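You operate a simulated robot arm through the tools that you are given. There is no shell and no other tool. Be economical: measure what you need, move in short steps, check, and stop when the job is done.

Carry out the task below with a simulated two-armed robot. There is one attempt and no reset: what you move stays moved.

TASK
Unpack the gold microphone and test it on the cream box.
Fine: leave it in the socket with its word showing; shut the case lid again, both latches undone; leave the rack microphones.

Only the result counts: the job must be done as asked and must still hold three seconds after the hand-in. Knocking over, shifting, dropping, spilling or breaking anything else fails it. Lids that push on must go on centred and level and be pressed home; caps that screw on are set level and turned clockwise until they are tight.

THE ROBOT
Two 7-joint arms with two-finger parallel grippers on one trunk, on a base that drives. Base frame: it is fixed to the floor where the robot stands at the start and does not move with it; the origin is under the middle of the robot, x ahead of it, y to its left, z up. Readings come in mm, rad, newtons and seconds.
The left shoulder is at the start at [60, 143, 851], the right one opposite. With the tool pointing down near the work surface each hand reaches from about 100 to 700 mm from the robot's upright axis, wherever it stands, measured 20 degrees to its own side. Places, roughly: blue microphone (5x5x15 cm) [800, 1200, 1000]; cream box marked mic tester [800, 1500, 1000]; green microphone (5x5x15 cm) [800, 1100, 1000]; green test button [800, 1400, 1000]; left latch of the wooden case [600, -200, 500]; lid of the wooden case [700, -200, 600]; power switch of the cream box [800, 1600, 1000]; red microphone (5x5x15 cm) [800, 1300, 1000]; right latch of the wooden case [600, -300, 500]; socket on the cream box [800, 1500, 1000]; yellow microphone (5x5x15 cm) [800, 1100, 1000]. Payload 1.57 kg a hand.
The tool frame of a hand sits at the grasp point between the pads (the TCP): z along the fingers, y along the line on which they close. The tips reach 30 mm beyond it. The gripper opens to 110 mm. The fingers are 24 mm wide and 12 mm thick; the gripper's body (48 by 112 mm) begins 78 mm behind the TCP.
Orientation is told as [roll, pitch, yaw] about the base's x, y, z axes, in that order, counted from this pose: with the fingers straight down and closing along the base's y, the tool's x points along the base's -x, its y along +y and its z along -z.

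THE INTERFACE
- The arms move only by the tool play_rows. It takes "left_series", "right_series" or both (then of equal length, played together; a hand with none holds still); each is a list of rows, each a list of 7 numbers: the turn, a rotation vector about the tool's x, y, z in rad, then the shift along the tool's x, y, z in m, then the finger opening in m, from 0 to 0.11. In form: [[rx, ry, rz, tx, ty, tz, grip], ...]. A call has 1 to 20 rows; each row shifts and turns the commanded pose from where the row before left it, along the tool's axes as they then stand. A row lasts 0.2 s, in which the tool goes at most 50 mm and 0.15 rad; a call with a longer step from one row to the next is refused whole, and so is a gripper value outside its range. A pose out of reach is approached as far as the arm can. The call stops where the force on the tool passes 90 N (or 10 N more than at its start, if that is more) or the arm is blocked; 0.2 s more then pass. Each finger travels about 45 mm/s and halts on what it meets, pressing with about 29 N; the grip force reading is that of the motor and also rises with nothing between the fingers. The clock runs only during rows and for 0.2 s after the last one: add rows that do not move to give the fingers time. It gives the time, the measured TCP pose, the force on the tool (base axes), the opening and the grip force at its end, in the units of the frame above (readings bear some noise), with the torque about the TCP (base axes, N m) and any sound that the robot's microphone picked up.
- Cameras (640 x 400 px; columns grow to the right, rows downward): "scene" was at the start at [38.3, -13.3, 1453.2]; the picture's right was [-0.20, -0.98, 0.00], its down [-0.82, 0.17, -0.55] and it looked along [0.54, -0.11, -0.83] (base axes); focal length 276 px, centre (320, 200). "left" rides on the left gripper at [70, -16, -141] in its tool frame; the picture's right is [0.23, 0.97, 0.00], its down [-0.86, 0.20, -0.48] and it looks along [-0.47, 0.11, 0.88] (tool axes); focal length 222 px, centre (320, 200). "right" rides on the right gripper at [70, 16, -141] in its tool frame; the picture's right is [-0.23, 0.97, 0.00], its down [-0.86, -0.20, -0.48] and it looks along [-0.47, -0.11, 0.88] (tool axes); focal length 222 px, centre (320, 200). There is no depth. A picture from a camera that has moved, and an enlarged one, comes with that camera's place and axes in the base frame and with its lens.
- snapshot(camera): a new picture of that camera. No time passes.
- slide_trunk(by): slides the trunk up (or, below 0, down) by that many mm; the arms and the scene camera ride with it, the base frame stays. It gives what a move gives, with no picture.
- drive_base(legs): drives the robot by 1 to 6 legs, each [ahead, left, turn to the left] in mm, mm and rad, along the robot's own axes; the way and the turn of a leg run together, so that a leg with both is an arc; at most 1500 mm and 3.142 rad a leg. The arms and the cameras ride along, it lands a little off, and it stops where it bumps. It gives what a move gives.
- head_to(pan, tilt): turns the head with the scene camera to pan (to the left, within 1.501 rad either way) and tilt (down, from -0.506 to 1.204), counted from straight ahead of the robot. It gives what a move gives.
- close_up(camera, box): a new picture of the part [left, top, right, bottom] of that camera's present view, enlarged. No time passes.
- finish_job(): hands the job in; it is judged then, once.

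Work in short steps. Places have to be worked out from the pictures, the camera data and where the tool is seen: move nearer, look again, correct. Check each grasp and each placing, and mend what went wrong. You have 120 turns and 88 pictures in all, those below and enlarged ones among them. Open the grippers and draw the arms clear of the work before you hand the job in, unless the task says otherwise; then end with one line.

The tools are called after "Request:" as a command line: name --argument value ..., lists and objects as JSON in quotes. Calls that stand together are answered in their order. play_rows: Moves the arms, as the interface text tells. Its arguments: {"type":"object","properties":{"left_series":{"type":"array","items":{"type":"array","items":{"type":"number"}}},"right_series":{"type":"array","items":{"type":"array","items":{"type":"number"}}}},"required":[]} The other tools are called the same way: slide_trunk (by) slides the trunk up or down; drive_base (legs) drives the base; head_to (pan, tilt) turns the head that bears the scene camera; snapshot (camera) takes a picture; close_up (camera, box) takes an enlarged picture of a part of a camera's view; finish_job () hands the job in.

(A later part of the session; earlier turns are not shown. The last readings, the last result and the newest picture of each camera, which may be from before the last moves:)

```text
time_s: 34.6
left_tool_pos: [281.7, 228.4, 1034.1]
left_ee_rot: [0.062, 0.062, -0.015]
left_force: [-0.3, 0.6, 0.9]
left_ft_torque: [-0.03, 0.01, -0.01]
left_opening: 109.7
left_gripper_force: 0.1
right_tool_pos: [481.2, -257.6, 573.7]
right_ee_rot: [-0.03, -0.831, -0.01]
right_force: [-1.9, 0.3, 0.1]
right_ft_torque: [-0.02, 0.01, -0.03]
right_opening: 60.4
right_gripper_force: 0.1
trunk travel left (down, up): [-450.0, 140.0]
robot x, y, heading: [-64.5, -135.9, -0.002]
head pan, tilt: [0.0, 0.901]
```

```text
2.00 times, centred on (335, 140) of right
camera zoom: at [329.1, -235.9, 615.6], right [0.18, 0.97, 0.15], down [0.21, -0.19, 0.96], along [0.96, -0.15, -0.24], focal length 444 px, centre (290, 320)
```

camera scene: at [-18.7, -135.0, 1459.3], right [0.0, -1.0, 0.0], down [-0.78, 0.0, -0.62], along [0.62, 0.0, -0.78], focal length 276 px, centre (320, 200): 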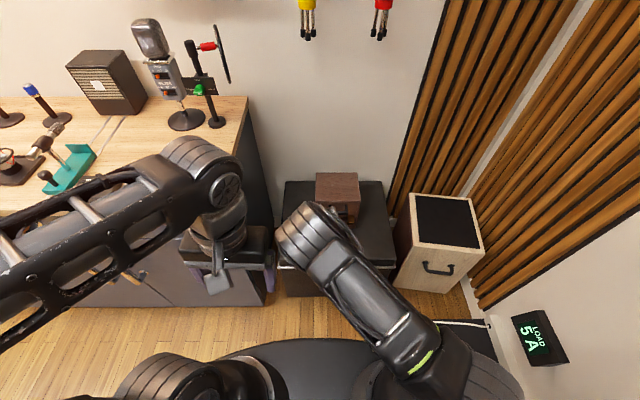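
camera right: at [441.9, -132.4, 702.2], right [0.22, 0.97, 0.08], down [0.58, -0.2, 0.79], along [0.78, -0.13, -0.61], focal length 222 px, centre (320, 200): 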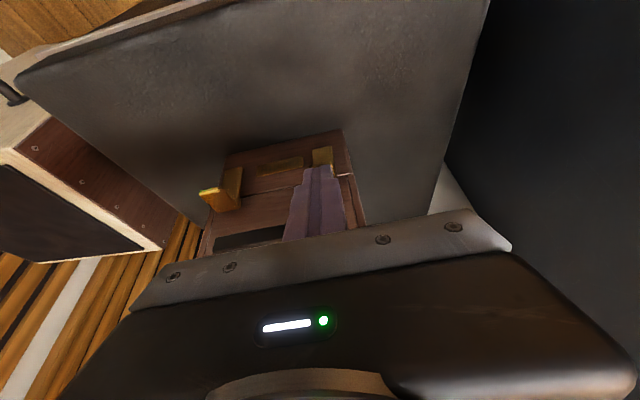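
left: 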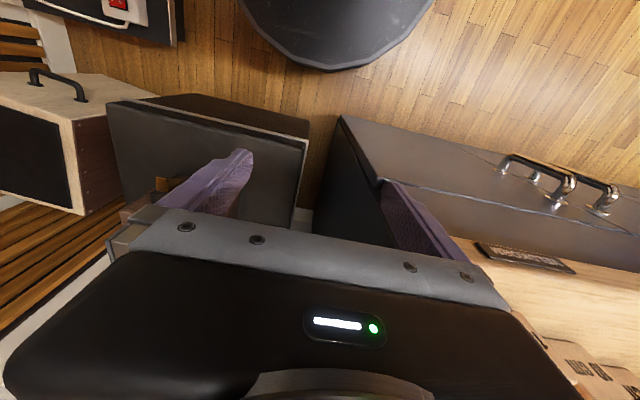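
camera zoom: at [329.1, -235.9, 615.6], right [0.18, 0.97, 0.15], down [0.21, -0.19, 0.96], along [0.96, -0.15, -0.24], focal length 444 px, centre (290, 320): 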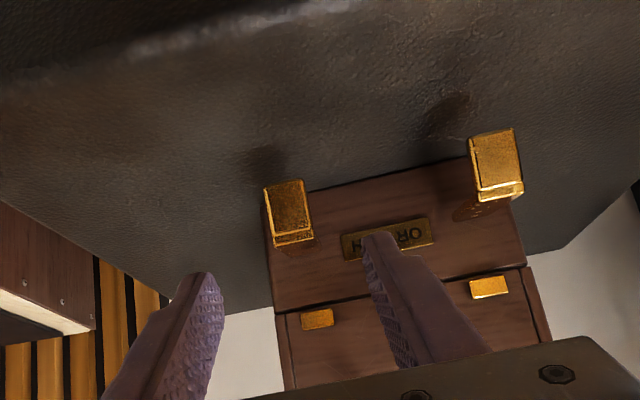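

Both latches are undone. Next I lift the lid by its handle (bar underside ≈ [584, −206, 612]) with closed fingers hooked beneath it; first position under the bar.

Request:
play_rows --right_series '[[0, 0, 0, 0, 0.026, 0, 0.0], [0, 0, 0, 0, 0.026, 0, 0.0], [0, 0, 0, 0, 0, 0, 0.0], [0, 0, 0, -0.032, 0, 0.023, 0.0], [0, 0, 0, -0.032, 0, 0.023, 0.0], [0, 0, 0, 0, 0, 0, 0]]'

Request:
close_up --camera "right" --box '[190, 60, 430, 240]'

```text
time_s: 36.0
left_tool_pos: [282.0, 227.7, 1035.2]
left_ee_rot: [0.06, 0.062, -0.014]
left_force: [-0.4, 0.6, 0.1]
left_ft_torque: [-0.02, 0.0, 0.0]
left_opening: 110.0
left_gripper_force: 0.0
right_tool_pos: [559.5, -206.0, 588.4]
right_ee_rot: [-0.033, -0.832, -0.011]
right_force: [0.5, -0.1, 0.3]
right_ft_torque: [0.01, -0.01, -0.02]
right_opening: 0.1
right_gripper_force: 21.2
trunk travel left (down, up): [-450.0, 140.0]
robot x, y, heading: [-65.5, -131.8, -0.005]
head pan, tilt: [0.0, 0.901]
```

```text
2.22 times, centred on (310, 150) of right
camera zoom: at [407.3, -185.0, 629.9], right [0.18, 0.97, 0.15], down [0.22, -0.19, 0.96], along [0.96, -0.15, -0.24], focal length 494 px, centre (342, 311)
```

zoom: 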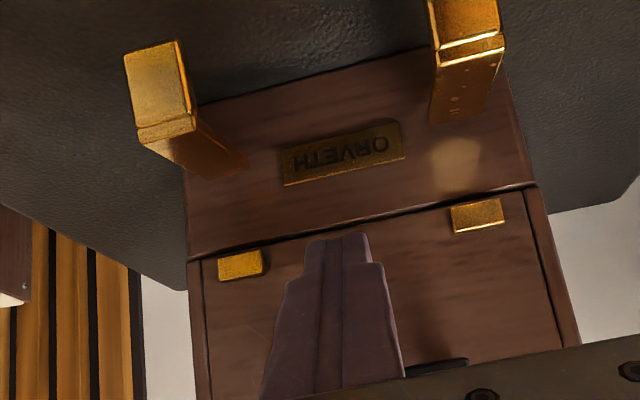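

Request:
play_rows --right_series '[[0, 0, 0, -0.0059, 0, -0.0054, 0], [0, 0, 0, -0.0059, 0, -0.0054, 0], [0, 0, 0, -0.0059, 0, -0.0054, 0], [0, 0, 0, -0.014, 0, -0.0063, 0], [0, 0, 0, -0.0145, 0, -0.0051, 0], [0, 0, 0, -0.0149, 0, -0.0037, 0]]'

Request:
snapshot --camera "right"

Request:
snapshot --camera "scene"

```text
time_s: 37.4
left_tool_pos: [281.7, 228.1, 1035.0]
left_ee_rot: [0.061, 0.062, -0.014]
left_force: [0.2, -0.1, -0.6]
left_ft_torque: [-0.01, 0.06, -0.02]
left_opening: 110.1
left_gripper_force: 0.2
right_tool_pos: [577.2, -208.6, 655.2]
right_ee_rot: [-0.031, -0.833, -0.01]
right_force: [-1.6, -0.6, -0.6]
right_ft_torque: [0.03, 0.01, 0.01]
right_opening: 0.2
right_gripper_force: 21.3
trunk travel left (down, up): [-450.0, 140.0]
robot x, y, heading: [-60.4, -130.7, -0.007]
head pan, tilt: [0.0, 0.901]
```

```text
55 pictures are left
camera right: at [425.2, -186.3, 698.1], right [0.18, 0.97, 0.15], down [0.22, -0.19, 0.96], along [0.96, -0.15, -0.24], focal length 222 px, centre (320, 200)
```

right: 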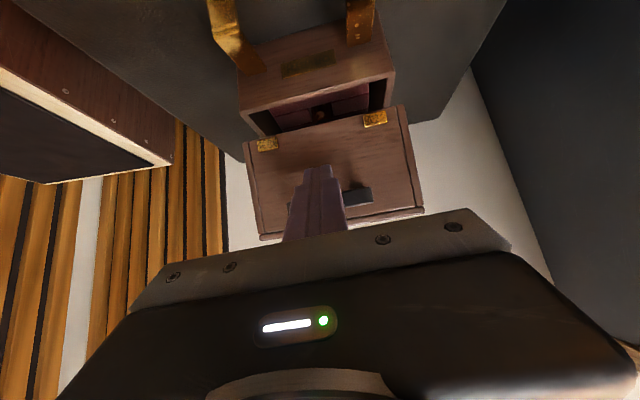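

```text
54 pictures are left
camera scene: at [-18.9, -133.8, 1459.3], right [0.0, -1.0, 0.0], down [-0.78, 0.0, -0.62], along [0.62, 0.0, -0.78], focal length 276 px, centre (320, 200)
```

scene: 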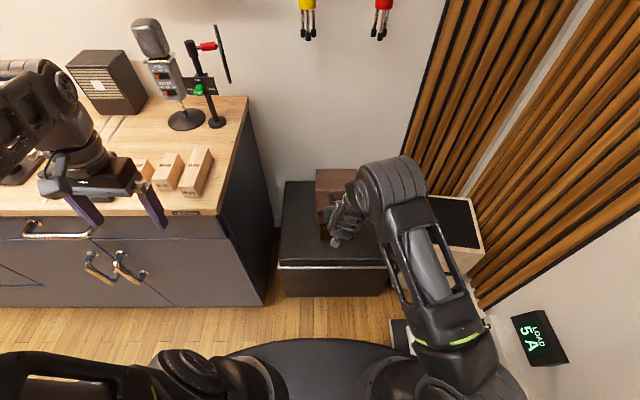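

The lid lifts easily. I continue the arc.

Request:
play_rows --right_series '[[0, 0, 0, -0.0151, 0, -0.0025, 0], [0, 0, 0, -0.0153, 0, -0.0011, 0], [0, 0, 0, -0.0153, 0, 0.0001, 0], [0, 0, 0, -0.0153, 0, 0.0016, 0], [0, 0, 0, -0.015, 0, 0.0028, 0], [0, 0, 0, -0.0148, 0, 0.0041, 0], [0, 0, 0, -0.0144, 0, 0.0054, 0], [0, 0, 0, -0.0138, 0, 0.0067, 0]]'

Request:
snapshot --camera "right"

```text
time_s: 39.2
left_tool_pos: [281.7, 228.5, 1034.0]
left_ee_rot: [0.059, 0.061, -0.013]
left_force: [-0.2, -0.4, -0.5]
left_ft_torque: [-0.02, -0.01, 0.01]
left_opening: 109.9
left_gripper_force: 0.1
right_tool_pos: [671.7, -208.8, 731.0]
right_ee_rot: [-0.032, -0.832, -0.01]
right_force: [0.2, 0.7, -0.1]
right_ft_torque: [-0.02, -0.01, 0.02]
right_opening: 0.0
right_gripper_force: 21.2
trunk travel left (down, up): [-450.0, 140.0]
robot x, y, heading: [-63.7, -133.3, -0.004]
head pan, tilt: [0.0, 0.901]
```

```text
53 pictures are left
camera right: at [519.3, -187.3, 773.6], right [0.18, 0.97, 0.15], down [0.21, -0.19, 0.96], along [0.96, -0.14, -0.24], focal length 222 px, centre (320, 200)
```

right: 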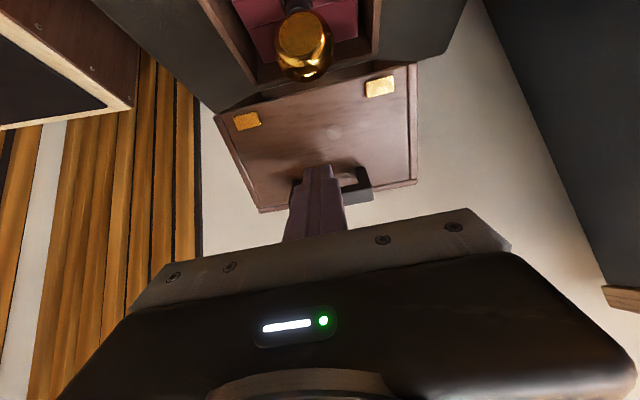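

The gold mic stands head-up in the foam. I push the lid further past upright.

Request:
play_rows --right_series '[[0, 0, 0, -0.0131, 0, 0.0078, 0], [0, 0, 0, -0.0125, 0, 0.009, 0], [0, 0, 0, -0.0116, 0, 0.01, 0], [0, 0, 0, -0.0107, 0, 0.011, 0]]'

Request:
snapshot --camera "right"

```text
time_s: 40.2
left_tool_pos: [282.4, 228.0, 1033.3]
left_ee_rot: [0.06, 0.06, -0.015]
left_force: [0.3, 0.0, -0.2]
left_ft_torque: [-0.03, 0.03, 0.03]
left_opening: 110.2
left_gripper_force: 0.1
right_tool_pos: [731.9, -209.9, 741.5]
right_ee_rot: [-0.031, -0.833, -0.012]
right_force: [0.1, -0.2, 0.4]
right_ft_torque: [0.0, 0.03, -0.02]
right_opening: 0.0
right_gripper_force: 21.7
trunk travel left (down, up): [-450.0, 140.0]
robot x, y, heading: [-63.4, -131.6, -0.007]
head pan, tilt: [0.0, 0.901]
```

```text
52 pictures are left
camera right: at [580.4, -188.3, 783.7], right [0.19, 0.97, 0.15], down [0.21, -0.19, 0.96], along [0.96, -0.15, -0.24], focal length 222 px, centre (320, 200)
```

right: 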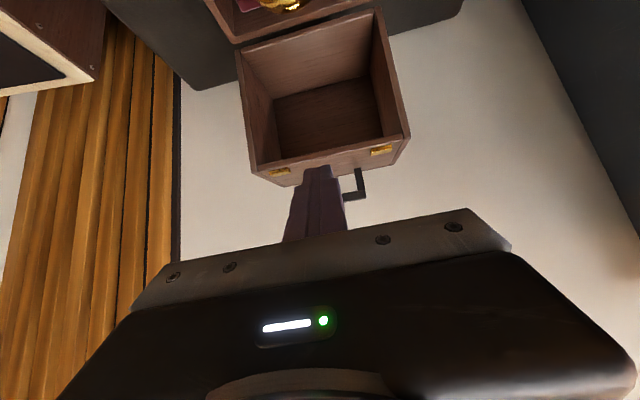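

The lid has gone over and rests open. I retract the hand and look at the mic.

Request:
play_rows --right_series '[[0, 0, 0, 0, 0, -0.04, 0], [0, 0, 0, 0, 0, -0.04, 0], [0, 0, 0, 0.01, -0.03, -0.03, 0.05], [0, 0, 0, 0.02, -0.03, -0.03, 0.11], [0, 0.1, 0, 0.02, -0.03, -0.02, 0.11], [0, 0.1, 0, 0.02, -0.03, -0.02, 0.11], [0, 0.1, 0, 0, -0.03, 0, 0.11]]'

Request:
close_up --camera "scene" --box '[260, 130, 420, 250]'

```text
time_s: 41.8
left_tool_pos: [281.4, 227.7, 1035.2]
left_ee_rot: [0.062, 0.062, -0.014]
left_force: [-0.1, -0.3, -0.2]
left_ft_torque: [-0.01, 0.01, -0.03]
left_opening: 110.2
left_gripper_force: 0.1
right_tool_pos: [545.5, -353.5, 815.1]
right_ee_rot: [-0.025, -0.529, -0.02]
right_force: [0.6, 0.0, 0.4]
right_ft_torque: [0.0, 0.01, 0.0]
right_opening: 102.0
right_gripper_force: 0.1
trunk travel left (down, up): [-450.0, 140.0]
robot x, y, heading: [-63.5, -133.1, -0.007]
head pan, tilt: [0.0, 0.901]
```

```text
3.33 times, centred on (340, 190) of scene
camera zoom: at [-18.5, -134.3, 1459.3], right [0.0, -1.0, 0.0], down [-0.78, 0.0, -0.62], along [0.62, 0.0, -0.78], focal length 921 px, centre (253, 233)
```

zoom: 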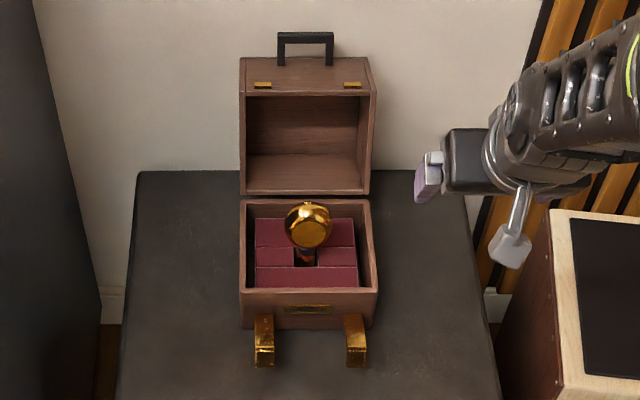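

The mic is upright with its gold head standing out of the foam. I bring the right hand vertical and above it for a closer look.

Request:
play_rows --right_series '[[0, 0.132, 0, 0, 0, 0, 0.11], [0, 0.132, 0, 0, 0, 0, 0.11], [0, 0.132, 0, 0, 0, 0, 0.11], [0, 0.132, 0, 0, 0, 0, 0.11], [0, 0, 0, -0.014, 0.038, 0.015, 0.11], [0, 0, 0, -0.014, 0.038, 0.015, 0.11], [0, 0, 0, -0.013, 0.038, 0.015, 0.11], [0, 0, 0, -0.013, 0.036, 0.01, 0.11], [0, 0, 0, 0, 0, 0, 0.11]]'

Request:
snapshot --camera "right"

```text
time_s: 43.8
left_tool_pos: [282.3, 227.2, 1034.1]
left_ee_rot: [0.06, 0.061, -0.014]
left_force: [0.1, 0.2, 0.6]
left_ft_torque: [0.01, 0.02, 0.01]
left_opening: 109.9
left_gripper_force: 0.0
right_tool_pos: [605.0, -206.0, 757.2]
right_ee_rot: [-0.021, -0.006, -0.034]
right_force: [-0.6, 0.4, -0.7]
right_ft_torque: [0.01, 0.01, -0.01]
right_opening: 109.8
right_gripper_force: 0.0
trunk travel left (down, up): [-450.0, 140.0]
robot x, y, heading: [-68.1, -133.0, -0.005]
head pan, tilt: [0.0, 0.901]
```

```text
50 pictures are left
camera right: at [534.4, -185.4, 897.8], right [0.26, 0.97, -0.02], down [0.85, -0.22, 0.49], along [0.47, -0.14, -0.87], focal length 222 px, centre (320, 200)
```

right: 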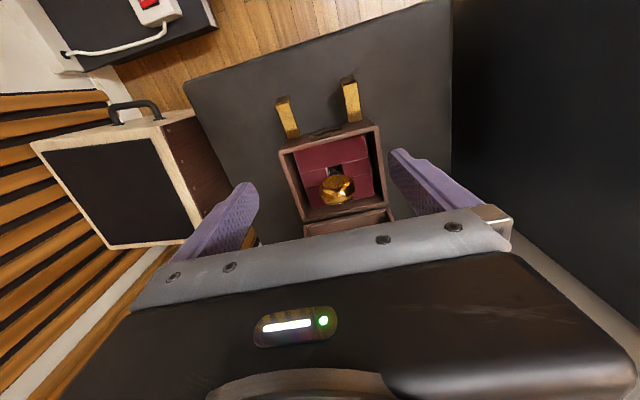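

Request:
close_up --camera "right" --box '[270, 110, 410, 240]'

```text
3.08 times, centred on (340, 175) of right
camera zoom: at [534.4, -185.4, 897.8], right [0.26, 0.97, -0.02], down [0.85, -0.22, 0.49], along [0.47, -0.14, -0.87], focal length 684 px, centre (258, 277)
```

zoom: 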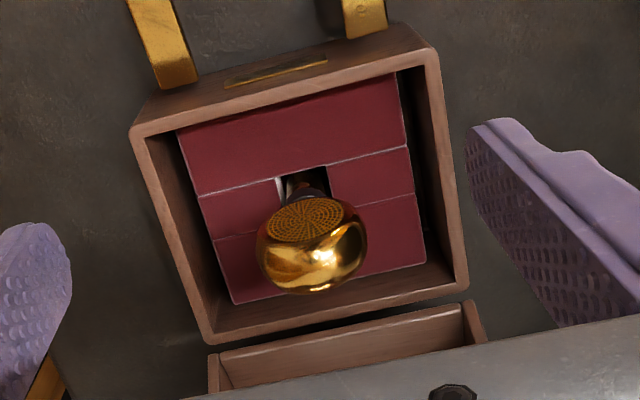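

Triangulated: the mic head is centred at about [687, −203, 589]. I go above it and descend with 80 mm opening, in two stages.

Request:
play_rows --right_series '[[-0.02, 0, -0.034, -0.02, 0.001, 0, 0.08], [0, 0, 0, -0.031, 0.001, 0, 0.08], [0, 0, 0, -0.031, 0.001, 0, 0.08], [0, 0, 0, 0, 0, 0.04, 0.08], [0, 0, 0, 0, 0, 0.04, 0.08], [0, 0, 0, 0, 0, 0.03, 0.08], [0, 0, 0, 0, 0, 0, 0.08]]'

Request:
snapshot --camera "right"

Request:
close_up --camera "scene" --box '[260, 130, 420, 250]'

```text
time_s: 45.4
left_tool_pos: [282.3, 227.8, 1033.3]
left_ee_rot: [0.06, 0.062, -0.015]
left_force: [0.8, -0.4, 0.0]
left_ft_torque: [0.0, -0.03, 0.01]
left_opening: 110.1
left_gripper_force: 0.0
right_tool_pos: [620.2, -209.1, 648.6]
right_ee_rot: [-0.001, -0.005, 0.003]
right_force: [0.3, 1.1, 0.9]
right_ft_torque: [0.02, -0.01, 0.0]
right_opening: 79.9
right_gripper_force: 0.1
right hand out of reach, approached as far as the arm can: row 2, 3, 4, 5, 6
trunk travel left (down, up): [-450.0, 140.0]
robot x, y, heading: [-61.1, -134.8, -0.003]
head pan, tilt: [0.0, 0.901]
```

```text
48 pictures are left
camera right: at [549.1, -192.7, 789.5], right [0.23, 0.97, 0.0], down [0.85, -0.2, 0.48], along [0.47, -0.11, -0.88], focal length 222 px, centre (320, 200)
```

right: 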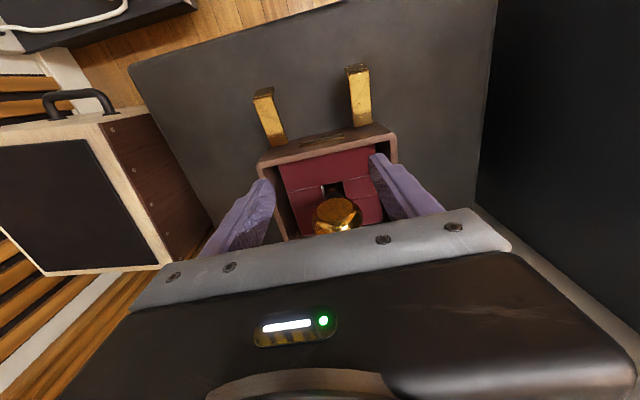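

```text
3.33 times, centred on (340, 190) of scene
camera zoom: at [-18.6, -133.8, 1459.3], right [0.0, -1.0, 0.0], down [-0.78, 0.0, -0.62], along [0.62, 0.0, -0.78], focal length 921 px, centre (253, 233)
```

zoom: 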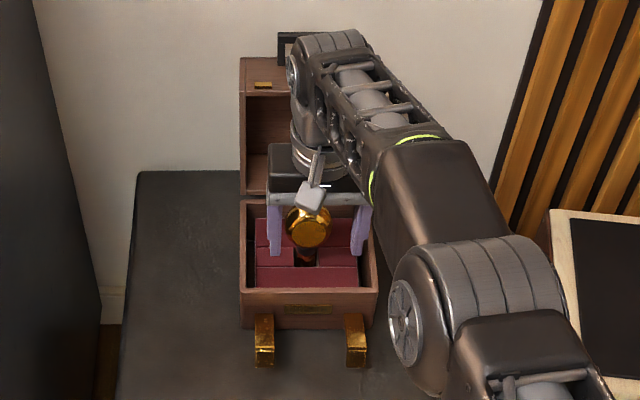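

Out of reach from here. I raise the hand and drive ahead about 90 mm, then line up again.

Request:
play_rows --right_series '[[0, 0, 0, 0, 0, -0.04, 0.08], [0, 0, 0, 0.03, 0, -0.04, 0.08], [0, 0, 0, 0.03, 0, 0, 0.08], [0, 0, 0, 0, 0, 0, 0.08]]'

Request:
drive_base --legs '[[95, 0, 0]]'

```text
time_s: 46.4
left_tool_pos: [283.0, 228.3, 1034.2]
left_ee_rot: [0.061, 0.063, -0.013]
left_force: [-0.4, -0.9, -0.1]
left_ft_torque: [0.01, -0.01, -0.01]
left_opening: 109.9
left_gripper_force: 0.1
right_tool_pos: [560.2, -209.1, 729.7]
right_ee_rot: [0.001, -0.005, 0.001]
right_force: [-0.2, -0.1, -1.0]
right_ft_torque: [-0.02, -0.01, 0.02]
right_opening: 80.0
right_gripper_force: 0.1
trunk travel left (down, up): [-450.0, 140.0]
robot x, y, heading: [-62.3, -134.2, -0.006]
head pan, tilt: [0.0, 0.901]
```

```text
time_s: 47.5
left_tool_pos: [378.4, 226.6, 1034.0]
left_ee_rot: [0.062, 0.064, -0.016]
left_force: [0.0, 0.2, -0.7]
left_ft_torque: [0.01, 0.05, -0.04]
left_opening: 110.0
left_gripper_force: 0.1
right_tool_pos: [656.3, -211.6, 727.7]
right_ee_rot: [-0.001, -0.004, 0.0]
right_force: [0.6, -0.4, -0.2]
right_ft_torque: [0.0, 0.04, 0.02]
right_opening: 80.0
right_gripper_force: 0.0
trunk travel left (down, up): [-450.0, 140.0]
robot x, y, heading: [28.6, -137.0, -0.005]
head pan, tilt: [0.0, 0.901]
```

Now line up over the mic and go down to z 650, then check.

Request:
play_rows --right_series '[[0, 0, 0, -0.015, 0.004, 0, 0.08], [0, 0, 0, -0.016, 0.004, 0.02, 0.08], [0, 0, 0, 0, 0, 0.04, 0.08], [0, 0, 0, 0, 0, 0.02, 0.08], [0, 0, 0, 0, 0, 0, 0.08]]'

Request:
snapshot --camera "right"

Request:
close_up --camera "scene" --box '[260, 150, 420, 270]'

```text
time_s: 48.7
left_tool_pos: [377.3, 227.2, 1034.5]
left_ee_rot: [0.06, 0.06, -0.015]
left_force: [-1.4, -0.4, -0.9]
left_ft_torque: [-0.02, -0.02, 0.01]
left_opening: 110.1
left_gripper_force: 0.1
right_tool_pos: [686.9, -201.7, 650.8]
right_ee_rot: [-0.001, -0.005, 0.0]
right_force: [-0.1, -0.2, 0.4]
right_ft_torque: [-0.03, 0.04, 0.04]
right_opening: 79.9
right_gripper_force: 0.0
trunk travel left (down, up): [-450.0, 140.0]
robot x, y, heading: [34.2, -138.0, -0.005]
head pan, tilt: [0.0, 0.901]
```

```text
46 pictures are left
camera right: at [615.0, -186.0, 790.9], right [0.23, 0.97, 0.0], down [0.85, -0.2, 0.48], along [0.47, -0.11, -0.88], focal length 222 px, centre (320, 200)
```

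right: 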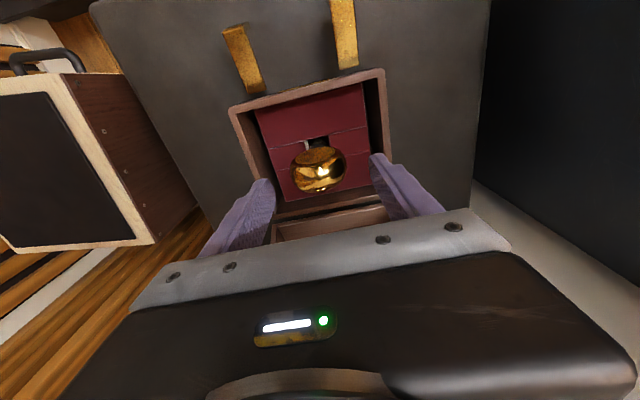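

```text
3.33 times, centred on (340, 210) of scene
camera zoom: at [76.0, -134.3, 1459.3], right [-0.01, -1.0, 0.0], down [-0.78, 0.0, -0.62], along [0.62, 0.0, -0.78], focal length 921 px, centre (253, 167)
```

zoom: 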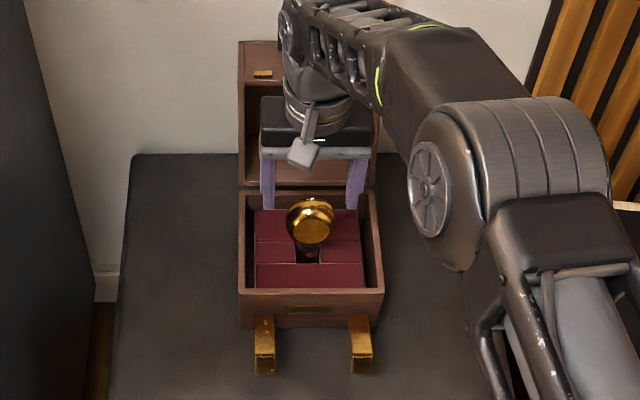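

Refined head centre: about [689, −204, 585]. I descend around the head and grip.

Request:
play_rows --right_series '[[0, 0, 0, -0.002, -0.0025, 0.02, 0.08], [0, 0, 0, 0, 0, 0.025, 0.08], [0, 0, 0, 0, 0, 0.02, 0.08], [0, 0, 0, 0, 0, 0, 0.08], [0, 0, 0, 0, 0, 0, 0.0], [0, 0, 0, 0, 0, 0, 0.0], [0, 0, 0, 0, 0, 0, 0.0], [0, 0, 0, 0, 0, 0, 0.0]]'

Request:
snapshot --camera "right"

```text
time_s: 50.5
left_tool_pos: [378.4, 226.2, 1033.5]
left_ee_rot: [0.061, 0.059, -0.018]
left_force: [-0.4, -0.1, -0.4]
left_ft_torque: [-0.01, 0.0, 0.01]
left_opening: 110.0
left_gripper_force: 0.1
right_tool_pos: [689.5, -206.2, 583.7]
right_ee_rot: [-0.002, -0.004, 0.001]
right_force: [-0.6, 0.1, -0.6]
right_ft_torque: [0.04, 0.03, 0.02]
right_opening: 59.5
right_gripper_force: 28.8
trunk travel left (down, up): [-450.0, 140.0]
robot x, y, heading: [32.6, -134.6, -0.01]
head pan, tilt: [0.0, 0.901]
```

```text
44 pictures are left
camera right: at [618.1, -190.3, 725.0], right [0.23, 0.97, 0.0], down [0.85, -0.2, 0.48], along [0.47, -0.11, -0.88], focal length 222 px, centre (320, 200)
```

right: 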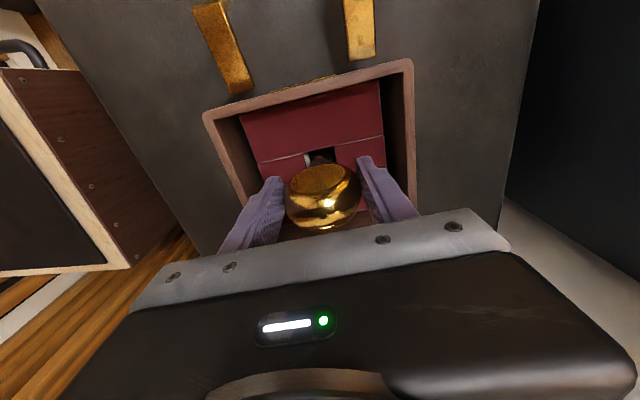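

Gripped at 59.5 mm. I lift straight up.

Request:
play_rows --right_series '[[0, 0, 0, 0, 0, -0.015, 0.0], [0, 0, 0, 0, 0, -0.025, 0.0], [0, 0, 0, 0, 0, -0.025, 0.0], [0, 0, 0, 0, 0, -0.03, 0.0], [0, 0, 0, 0, 0, -0.03, 0.0], [0, 0, 0, 0, 0, -0.03, 0.0], [0, 0, 0, 0, 0, -0.03, 0.0]]'

Request:
snapshot --camera "scene"

Request:
snapshot --camera "right"

```text
time_s: 52.1
left_tool_pos: [377.2, 226.7, 1033.9]
left_ee_rot: [0.061, 0.061, -0.016]
left_force: [-0.6, -0.1, 0.2]
left_ft_torque: [-0.05, -0.01, 0.02]
left_opening: 110.1
left_gripper_force: 0.1
right_tool_pos: [688.6, -205.5, 770.0]
right_ee_rot: [0.0, -0.003, 0.0]
right_force: [-0.5, -0.4, -2.7]
right_ft_torque: [0.04, 0.0, 0.01]
right_opening: 59.8
right_gripper_force: 28.8
trunk travel left (down, up): [-450.0, 140.0]
robot x, y, heading: [34.3, -134.5, -0.008]
head pan, tilt: [0.0, 0.901]
```

```text
43 pictures are left
camera scene: at [76.0, -134.4, 1459.3], right [-0.01, -1.0, 0.0], down [-0.78, 0.0, -0.62], along [0.62, 0.0, -0.78], focal length 276 px, centre (320, 200)
```

scene: 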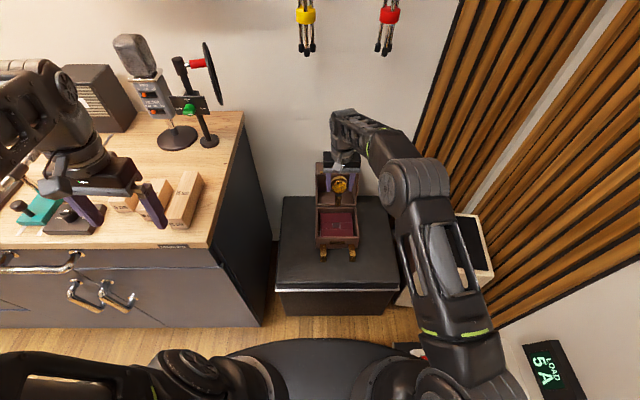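

```text
42 pictures are left
camera right: at [616.8, -188.1, 910.9], right [0.23, 0.97, 0.0], down [0.85, -0.2, 0.48], along [0.47, -0.11, -0.88], focal length 222 px, centre (320, 200)
```

right: 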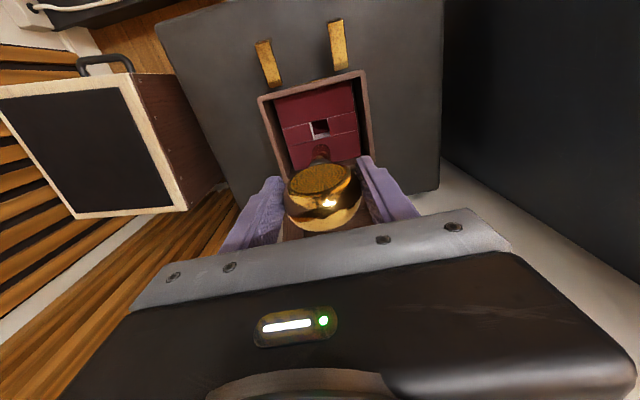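

The mic is out and held (≈0.25 kg). The lid I will shut afterwards with a free hand. Now I pull the mic in and up, then drive left along the bench.

Request:
play_rows --right_series '[[0, 0, 0, 0.015, 0, -0.03, 0.0], [0, 0, 0, 0.03, 0, -0.025, 0.0], [0, 0, 0, 0.03, 0, -0.025, 0.0], [0, 0, 0, 0.03, 0, -0.025, 0.0], [0, 0, 0, 0.03, 0, -0.025, 0.0], [0, 0, 0, 0.03, 0, -0.025, 0.0], [0, 0, 0, 0.03, 0, -0.025, 0.0], [0, 0, 0, 0.03, 0, -0.025, 0.0], [0, 0, 0, 0.03, 0, -0.025, 0.0], [0, 0, 0, 0.03, 0, -0.025, 0.0]]'

Request:
drive_base --legs '[[-60, 0, 0], [0, 1400, 0]]'

Request:
head_to --pan 0.15 --tilt 0.75

Request:
snapshot --camera "scene"

```text
time_s: 54.3
left_tool_pos: [376.1, 226.3, 1033.5]
left_ee_rot: [0.061, 0.062, -0.017]
left_force: [-0.1, -0.9, 0.5]
left_ft_torque: [0.01, 0.01, 0.02]
left_opening: 110.0
left_gripper_force: 0.0
right_tool_pos: [401.9, -206.0, 1021.5]
right_ee_rot: [0.0, -0.005, 0.001]
right_force: [-0.3, 0.0, -1.8]
right_ft_torque: [-0.03, 0.01, 0.04]
right_opening: 59.9
right_gripper_force: 28.8
trunk travel left (down, up): [-450.0, 140.0]
robot x, y, heading: [32.3, -132.4, -0.004]
head pan, tilt: [0.0, 0.901]
```

```text
time_s: 61.8
left_tool_pos: [316.0, 1610.1, 1034.4]
left_ee_rot: [0.06, 0.06, -0.006]
left_force: [-0.3, -0.5, -0.1]
left_ft_torque: [0.01, 0.0, -0.01]
left_opening: 110.1
left_gripper_force: 0.0
right_tool_pos: [345.3, 1177.3, 1021.4]
right_ee_rot: [-0.002, -0.006, 0.008]
right_force: [-1.5, -0.5, -2.7]
right_ft_torque: [0.03, 0.03, -0.03]
right_opening: 59.8
right_gripper_force: 28.6
trunk travel left (down, up): [-450.0, 140.0]
robot x, y, heading: [-26.6, 1245.7, 0.0]
head pan, tilt: [0.0, 0.901]
```

```text
time_s: 62.5
left_tool_pos: [316.5, 1610.9, 1035.1]
left_ee_rot: [0.061, 0.062, -0.006]
left_force: [-0.5, -1.3, -0.2]
left_ft_torque: [0.05, 0.02, -0.01]
left_opening: 110.1
left_gripper_force: 0.2
right_tool_pos: [345.9, 1177.6, 1022.3]
right_ee_rot: [-0.001, -0.005, 0.009]
right_force: [-0.1, -0.9, -2.3]
right_ft_torque: [-0.01, 0.04, 0.02]
right_opening: 59.8
right_gripper_force: 29.4
trunk travel left (down, up): [-450.0, 140.0]
robot x, y, heading: [-24.5, 1245.8, 0.005]
head pan, tilt: [0.15, 0.75]
```

```text
41 pictures are left
camera scene: at [24.7, 1258.6, 1471.2], right [0.15, -0.99, 0.0], down [-0.67, -0.1, -0.73], along [0.72, 0.11, -0.68], focal length 276 px, centre (320, 200)
```

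scene: 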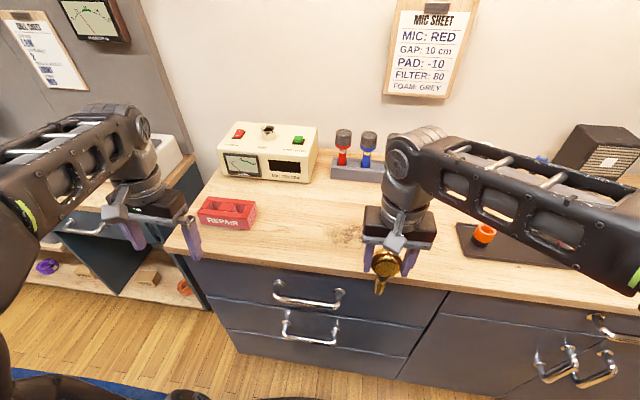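

Request:
close_up --camera "scene" --box '[195, 100, 395, 235]'

```text
2.96 times, centred on (295, 168) of scene
camera zoom: at [24.7, 1258.6, 1471.2], right [0.15, -0.99, 0.0], down [-0.67, -0.1, -0.73], along [0.72, 0.11, -0.68], focal length 819 px, centre (394, 296)
```

zoom: 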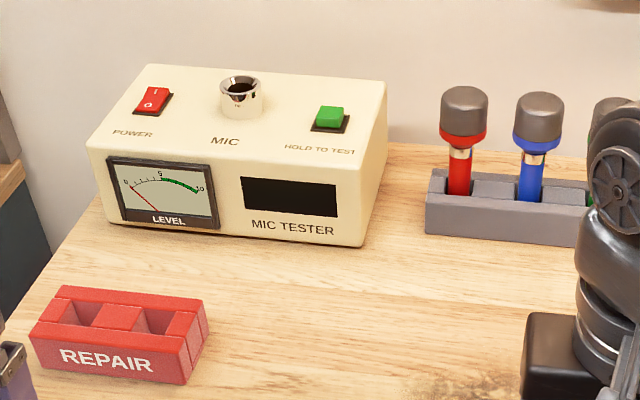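

The tester is in view: POWER rocker left, socket middle, HOLD-TO-TEST right. It is deep on the bench, so I raise the trunk fully, move to y ≈ 1425 and closer, and look again to triangulate.

Request:
slide_trunk --by 140

Request:
drive_base --legs '[[0, 190, 0], [70, 0, 0]]'

Request:
snapshot --camera "scene"

```text
time_s: 64.1
left_tool_pos: [315.8, 1611.1, 1173.8]
left_ee_rot: [0.062, 0.062, -0.008]
left_force: [0.4, -0.5, 0.0]
left_ft_torque: [0.03, -0.03, -0.01]
left_opening: 110.1
left_gripper_force: 0.0
right_tool_pos: [345.3, 1177.0, 1162.2]
right_ee_rot: [-0.001, -0.004, 0.008]
right_force: [0.5, -1.1, -3.6]
right_ft_torque: [-0.02, 0.02, 0.04]
right_opening: 59.7
right_gripper_force: 29.3
trunk travel left (down, up): [-590.0, 0.0]
robot x, y, heading: [-27.7, 1248.3, 0.002]
head pan, tilt: [0.15, 0.75]
```

```text
time_s: 66.3
left_tool_pos: [388.5, 1802.6, 1174.5]
left_ee_rot: [0.06, 0.063, -0.008]
left_force: [0.5, -0.1, 0.2]
left_ft_torque: [0.01, 0.05, -0.04]
left_opening: 110.0
left_gripper_force: 0.1
right_tool_pos: [416.0, 1369.4, 1161.3]
right_ee_rot: [0.0, -0.002, 0.006]
right_force: [0.1, 0.6, -3.0]
right_ft_torque: [0.02, 0.07, -0.01]
right_opening: 60.0
right_gripper_force: 28.6
trunk travel left (down, up): [-590.0, 0.0]
robot x, y, heading: [44.7, 1440.0, 0.004]
head pan, tilt: [0.15, 0.75]
```

```text
39 pictures are left
camera scene: at [96.8, 1451.5, 1611.1], right [0.15, -0.99, 0.0], down [-0.68, -0.1, -0.73], along [0.72, 0.11, -0.68], focal length 276 px, centre (320, 200)
```

scene: 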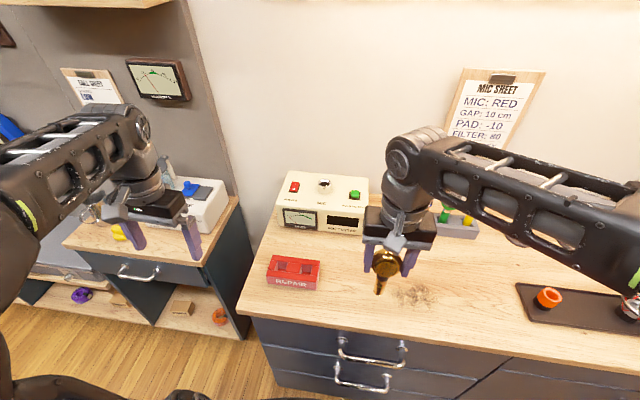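

Request:
close_up --camera "scene" --box '[250, 155, 450, 300]'

```text
2.76 times, centred on (350, 228) of scene
camera zoom: at [96.8, 1451.5, 1611.1], right [0.15, -0.99, 0.0], down [-0.68, -0.1, -0.73], along [0.72, 0.11, -0.68], focal length 762 px, centre (237, 124)
```

zoom: 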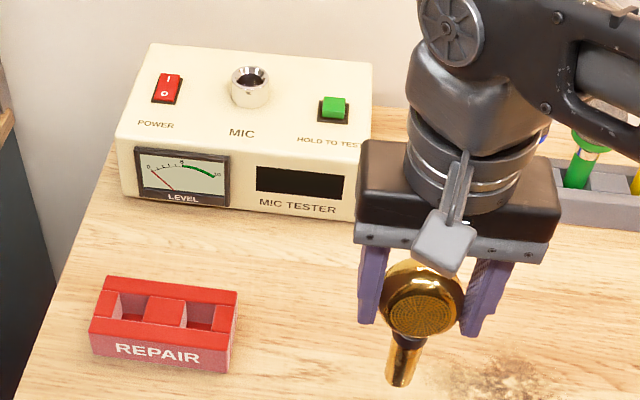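

Triangulated: socket rim ≈ [785, 1541, 1042], test button ≈ [765, 1440, 1026], power rocker ≈ [781, 1642, 1015] ("I" is its rear half). The free left hand tilts forward and closes to press the rocker first.

Request:
play_rows --left_series '[[0.06, -0.13, 0, -0.0249, -0.02, 0.002, 0.0], [0, -0.139, 0, -0.0244, -0.02, 0.0055, 0.0], [0, -0.139, 0, -0.0234, -0.02, 0.0088, 0.0], [0, -0.139, 0, -0.022, -0.02, 0.0118, 0.0], [0, -0.139, 0, -0.0202, -0.02, 0.0147, 0.0], [0, -0.139, 0, -0.0179, -0.02, 0.0174, 0.0], [0, -0.139, 0, -0.0153, -0.02, 0.0197, 0.0], [0, -0.139, 0, -0.0124, -0.02, 0.0217, 0.0], [0, 0, 0, 0, 0, 0, 0]]'

```text
time_s: 68.3
left_tool_pos: [580.3, 1641.4, 1143.8]
left_ee_rot: [-0.002, -1.042, -0.009]
left_force: [0.1, -0.1, -0.1]
left_ft_torque: [0.0, -0.04, -0.03]
left_opening: 0.1
left_gripper_force: 21.0
right_tool_pos: [415.1, 1370.1, 1160.9]
right_ee_rot: [-0.002, -0.006, 0.007]
right_force: [0.0, -0.8, -2.1]
right_ft_torque: [0.0, 0.01, 0.02]
right_opening: 59.5
right_gripper_force: 28.5
trunk travel left (down, up): [-590.0, 0.0]
robot x, y, heading: [40.9, 1441.2, 0.002]
head pan, tilt: [0.15, 0.75]
```

Request:
play_rows --left_series '[[0, 0, 0, -0.0057, 0, 0.041, 0.0], [0, 0, 0, -0.0057, 0, 0.041, 0.0], [0, 0, 0, -0.0057, 0, 0.041, 0.0], [0, 0, 0, -0.0057, 0, 0.041, 0.0], [0, 0, 0, -0.0057, 0, 0.041, 0.0], [0, 0, 0, 0, 0, 0, 0]]'

Request:
snapshot --camera "left"

Request:
close_up --camera "scene" --box '[250, 155, 400, 260]'

```text
time_s: 69.7
left_tool_pos: [773.8, 1637.2, 1067.8]
left_ee_rot: [-0.001, -1.042, -0.013]
left_force: [0.7, 0.1, 1.2]
left_ft_torque: [-0.01, 0.03, 0.01]
left_opening: 0.0
left_gripper_force: 21.3
right_tool_pos: [414.8, 1371.3, 1161.7]
right_ee_rot: [-0.003, -0.005, 0.007]
right_force: [1.0, -0.4, -2.8]
right_ft_torque: [0.01, -0.03, 0.0]
right_opening: 59.9
right_gripper_force: 29.1
trunk travel left (down, up): [-590.0, 0.0]
robot x, y, heading: [42.8, 1435.7, -0.0]
head pan, tilt: [0.15, 0.75]
```

```text
37 pictures are left
camera left: at [617.4, 1623.7, 1077.8], right [-0.1, 0.98, -0.2], down [0.02, 0.2, 0.98], along [0.99, 0.1, -0.04], focal length 222 px, centre (320, 200)
```

left: 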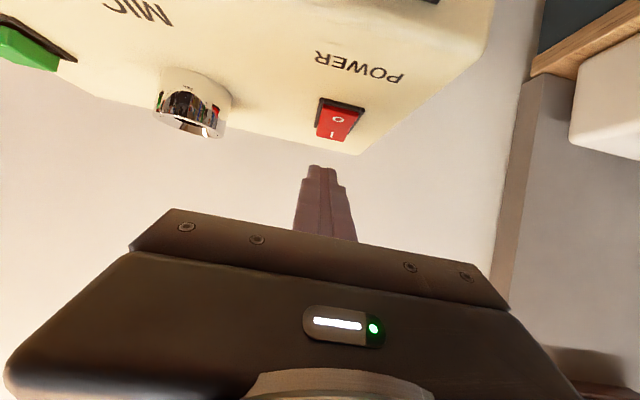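

```text
3.81 times, centred on (325, 208) of scene
camera zoom: at [93.4, 1452.1, 1611.2], right [0.15, -0.99, 0.0], down [-0.67, -0.1, -0.73], along [0.72, 0.11, -0.68], focal length 1053 px, centre (301, 171)
```

zoom: 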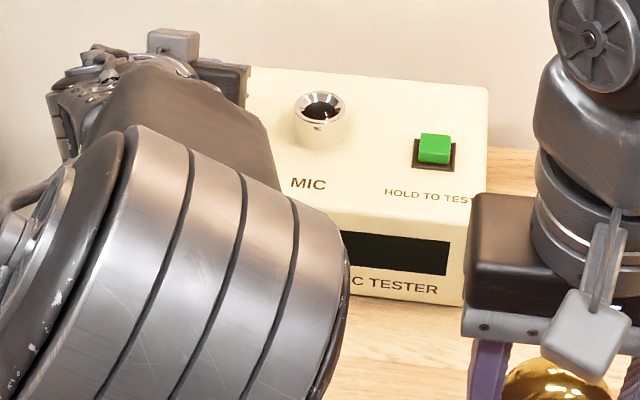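

The rocker's "I" end is at about [787, 1641]; I shift back 8 mm, left 3 mm, and press down gradually.

Request:
play_rows --left_series '[[0, 0, 0, 0.004, 0.003, -0.0069, 0.0], [0, 0, 0, 0.0043, 0, 0.0025, 0.0], [0, 0, 0, 0.0043, 0, 0.0025, 0.0], [0, 0, 0, 0.0043, 0, 0.0025, 0.0], [0, 0, 0, 0.0043, 0, 0.0025, 0.0], [0, 0, 0, 0.0043, 0, 0.0025, 0.0]]'

Request:
close_up --camera "left" --box '[220, 60, 420, 220]'

```text
time_s: 71.1
left_tool_pos: [766.4, 1641.8, 1043.2]
left_ee_rot: [0.001, -1.044, -0.011]
left_force: [2.5, 2.3, 10.9]
left_ft_torque: [0.05, -0.3, 0.05]
left_opening: 0.0
left_gripper_force: 21.2
right_tool_pos: [414.3, 1369.3, 1161.9]
right_ee_rot: [0.0, -0.005, 0.007]
right_force: [0.3, -0.1, -2.3]
right_ft_torque: [0.01, 0.0, -0.02]
right_opening: 59.6
right_gripper_force: 29.2
trunk travel left (down, up): [-590.0, 0.0]
robot x, y, heading: [41.3, 1439.5, 0.002]
head pan, tilt: [0.15, 0.75]
```

```text
2.50 times, centred on (320, 140) of left
camera zoom: at [609.7, 1626.6, 1052.5], right [-0.1, 0.98, -0.2], down [0.02, 0.2, 0.98], along [0.99, 0.1, -0.04], focal length 555 px, centre (320, 350)
```

zoom: 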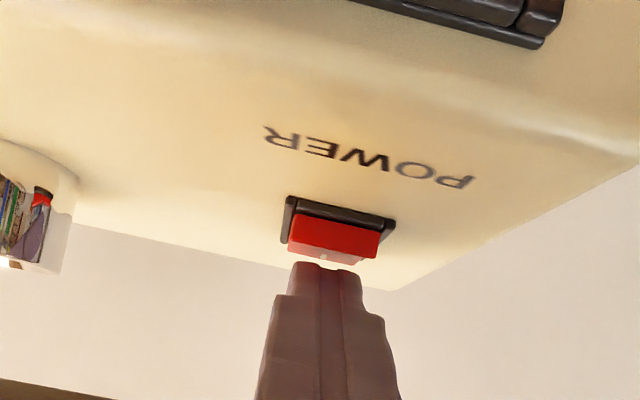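

Contact at ~11 N. I press a few mm more, then back off up and look.

Request:
play_rows --left_series '[[0, 0, 0, 0.0026, 0, 0.0015, 0.0], [0, 0, 0, 0.0026, 0, 0.0015, 0.0], [0, 0, 0, 0, 0, 0, 0.0]]'

Request:
play_rows --left_series '[[0, 0, 0, -0.015, 0, -0.009, 0.0], [0, 0, 0, -0.015, 0, -0.009, 0.0], [0, 0, 0, 0, 0, 0, 0.0]]'

Request:
close_up --camera "left" --box '[130, 0, 450, 200]'

```text
time_s: 71.9
left_tool_pos: [766.9, 1641.1, 1043.0]
left_ee_rot: [-0.003, -1.055, -0.01]
left_force: [5.7, 3.5, 44.8]
left_ft_torque: [0.07, -1.07, 0.2]
left_opening: 0.0
left_gripper_force: 21.9
right_tool_pos: [411.4, 1369.1, 1163.2]
right_ee_rot: [-0.001, -0.007, 0.007]
right_force: [-0.1, -0.4, -2.7]
right_ft_torque: [0.01, -0.02, -0.03]
right_opening: 59.7
right_gripper_force: 29.1
trunk travel left (down, up): [-590.0, 0.0]
robot x, y, heading: [41.4, 1441.1, -0.004]
head pan, tilt: [0.15, 0.75]
```

```text
time_s: 72.7
left_tool_pos: [765.5, 1639.6, 1067.1]
left_ee_rot: [0.003, -1.037, -0.016]
left_force: [0.4, -0.3, 0.1]
left_ft_torque: [-0.01, -0.03, 0.02]
left_opening: 0.1
left_gripper_force: 20.7
right_tool_pos: [414.9, 1368.7, 1161.7]
right_ee_rot: [-0.001, -0.004, 0.007]
right_force: [-0.7, 0.1, -2.9]
right_ft_torque: [-0.04, 0.04, -0.05]
right_opening: 59.9
right_gripper_force: 29.0
trunk travel left (down, up): [-590.0, 0.0]
robot x, y, heading: [44.2, 1438.7, -0.002]
head pan, tilt: [0.15, 0.75]
```

```text
2.00 times, centred on (290, 100) of left
camera zoom: at [609.7, 1625.6, 1078.2], right [-0.1, 0.98, -0.19], down [0.02, 0.2, 0.98], along [0.99, 0.1, -0.04], focal length 444 px, centre (380, 400)
```

zoom: 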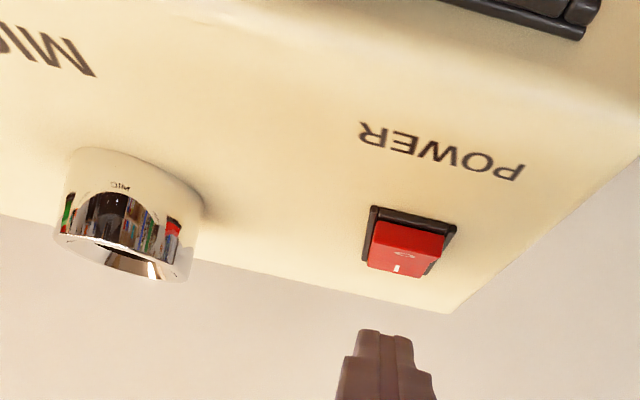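

The rocker now looks tipped to "I". Next comes a handover to the left hand (horizontal-ish fingers reach farther with the mic upright): left retracts while the right brings the mic ahead.

Request:
play_rows --left_series '[[0, 0, 0, 0, 0, -0.04, 0.03], [0, 0, 0, 0, 0, -0.04, 0.06], [0, 0, 0, 0, 0, -0.04, 0.06], [0, 0, 0, 0, 0, -0.04, 0.06], [0, 0, 0, 0, 0, -0.04, 0.06], [0, 0, 0, 0, 0, 0, 0.06]]' --right_series '[[0, 0, 0, -0.032, 0, 0, 0], [0, 0, 0, -0.032, 0, 0, 0], [0, 0, 0, -0.032, 0, 0, 0], [0, 0, 0, -0.032, 0, 0, 0], [0, 0, 0, -0.032, 0, 0, 0], [0, 0, 0, 0, 0, 0, 0]]'

Request:
snapshot --camera "scene"

```text
time_s: 74.1
left_tool_pos: [593.4, 1642.3, 1165.8]
left_ee_rot: [-0.001, -1.04, -0.013]
left_force: [0.7, 1.0, -1.1]
left_ft_torque: [0.01, 0.0, -0.03]
left_opening: 59.7
left_gripper_force: 0.0
right_tool_pos: [555.2, 1371.1, 1159.9]
right_ee_rot: [0.0, -0.005, 0.008]
right_force: [0.0, -0.1, -3.4]
right_ft_torque: [0.02, 0.05, -0.03]
right_opening: 59.6
right_gripper_force: 29.1
right hand out of reach, approached as far as the arm can: row 5
trunk travel left (down, up): [-590.0, 0.0]
robot x, y, heading: [42.9, 1440.1, 0.001]
head pan, tilt: [0.15, 0.75]
```

```text
33 pictures are left
camera scene: at [96.1, 1451.6, 1611.1], right [0.15, -0.99, 0.0], down [-0.68, -0.1, -0.73], along [0.72, 0.11, -0.68], focal length 276 px, centre (320, 200)
```

scene: 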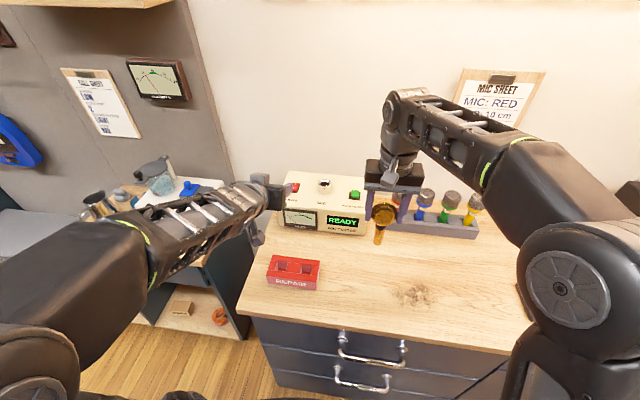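

The display reads READY, so the power is on. Left hand goes to the waiting pose at about [490, 1440, 1052], open.

Request:
play_rows --left_series '[[0, 0, 0, 0.0188, -0.0252, -0.0039, 0.06], [0, 0, 0, 0.0188, -0.0252, -0.0039, 0.06], [0, 0, 0, 0.0188, -0.0252, -0.0039, 0.06], [0, 0, 0, 0.0188, -0.0252, -0.0039, 0.06], [0, 0, 0, 0.0188, -0.0252, -0.0039, 0.06], [0, 0, 0, 0.0188, -0.0252, -0.0039, 0.06], [0, 0, 0, 0.0188, -0.0252, -0.0039, 0.06], [0, 0, 0, 0.0188, -0.0252, -0.0039, 0.06], [0, 0, 0, 0, 0, 0, 0.06]]'

Request:
play_rows --right_series '[[0, 0, 0, 0, 0, 0.025, 0], [0, 0, 0, 0, 0, 0.025, 0], [0, 0, 0, 0, 0.02, 0, 0], [0, 0, 0, 0, 0.025, 0, 0], [0, 0, 0, 0, 0.024, 0, 0], [0, 0, 0, 0, 0, 0, 0]]'

Request:
snapshot --camera "left"

Request:
snapshot --camera "right"

```text
time_s: 75.8
left_tool_pos: [502.3, 1479.3, 1056.7]
left_ee_rot: [-0.284, -0.915, 0.293]
left_force: [-0.1, -0.2, -0.3]
left_ft_torque: [0.0, -0.04, -0.03]
left_opening: 59.8
left_gripper_force: 0.1
right_tool_pos: [553.6, 1370.9, 1159.9]
right_ee_rot: [-0.003, -0.005, 0.006]
right_force: [0.7, 1.0, -3.6]
right_ft_torque: [-0.02, 0.03, 0.02]
right_opening: 59.5
right_gripper_force: 28.6
trunk travel left (down, up): [-590.0, 0.0]
robot x, y, heading: [42.1, 1440.7, -0.001]
head pan, tilt: [0.15, 0.75]
stopped in row 8 (left hand): the arm was blocked; the commanded pose is now the measured one
```

```text
time_s: 77.2
left_tool_pos: [501.3, 1479.1, 1057.7]
left_ee_rot: [-0.284, -0.915, 0.291]
left_force: [-0.2, 0.0, -0.4]
left_ft_torque: [0.01, -0.01, 0.02]
left_opening: 59.7
left_gripper_force: 0.1
right_tool_pos: [556.1, 1440.2, 1112.1]
right_ee_rot: [0.0, -0.005, 0.007]
right_force: [-0.1, 0.3, -1.8]
right_ft_torque: [0.03, -0.01, 0.04]
right_opening: 59.6
right_gripper_force: 28.9
trunk travel left (down, up): [-590.0, 0.0]
robot x, y, heading: [42.1, 1436.8, 0.004]
head pan, tilt: [0.15, 0.75]
```

```text
32 pictures are left
camera left: at [348.2, 1457.7, 1086.7], right [-0.19, 0.92, -0.35], down [0.1, 0.37, 0.92], along [0.98, 0.14, -0.16], focal length 222 px, centre (320, 200)
```

left: 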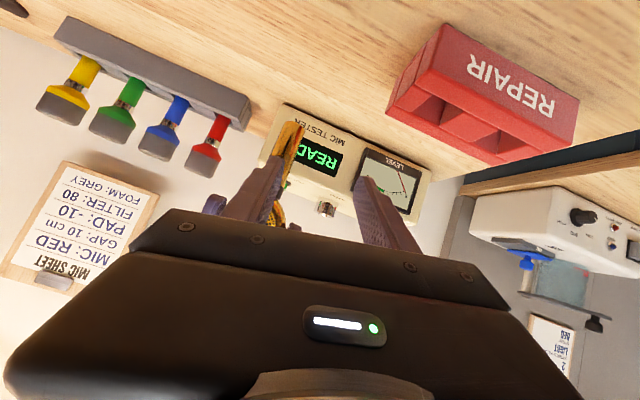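

```text
31 pictures are left
camera right: at [484.0, 1455.4, 1252.3], right [0.22, 0.98, 0.0], down [0.85, -0.19, 0.48], along [0.47, -0.11, -0.88], focal length 222 px, centre (320, 200)
```

right: 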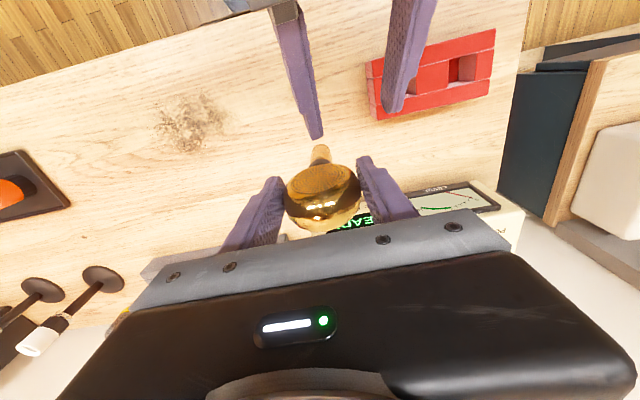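

The left arm hit its limit there. I shift the meeting point to the left: left hand to y ≈ 1560 with its orientation straightened.

Request:
play_rows --left_series '[[0, 0, 0, 0, 0.025, 0, 0.06], [0, -0.04, 0.07, 0, 0.025, 0, 0.06], [0, -0.04, 0.07, 0, 0.02, 0, 0.06], [0, -0.04, 0.08, 0, 0.01, 0, 0.06], [0, 0, 0, 0, 0, 0, 0.06]]'

```text
time_s: 78.3
left_tool_pos: [551.2, 1532.7, 1056.4]
left_ee_rot: [0.033, -1.064, -0.085]
left_force: [-0.5, -0.7, -0.4]
left_ft_torque: [-0.03, 0.01, -0.01]
left_opening: 59.9
left_gripper_force: 0.1
left hand out of reach, approached as far as the arm can: row 1, 2, 3, 4
right_tool_pos: [556.2, 1439.1, 1112.6]
right_ee_rot: [0.0, -0.005, 0.007]
right_force: [-0.2, -0.3, -3.1]
right_ft_torque: [0.01, 0.03, -0.01]
right_opening: 59.9
right_gripper_force: 29.7
trunk travel left (down, up): [-590.0, 0.0]
robot x, y, heading: [41.6, 1439.2, 0.004]
head pan, tilt: [0.15, 0.75]
```

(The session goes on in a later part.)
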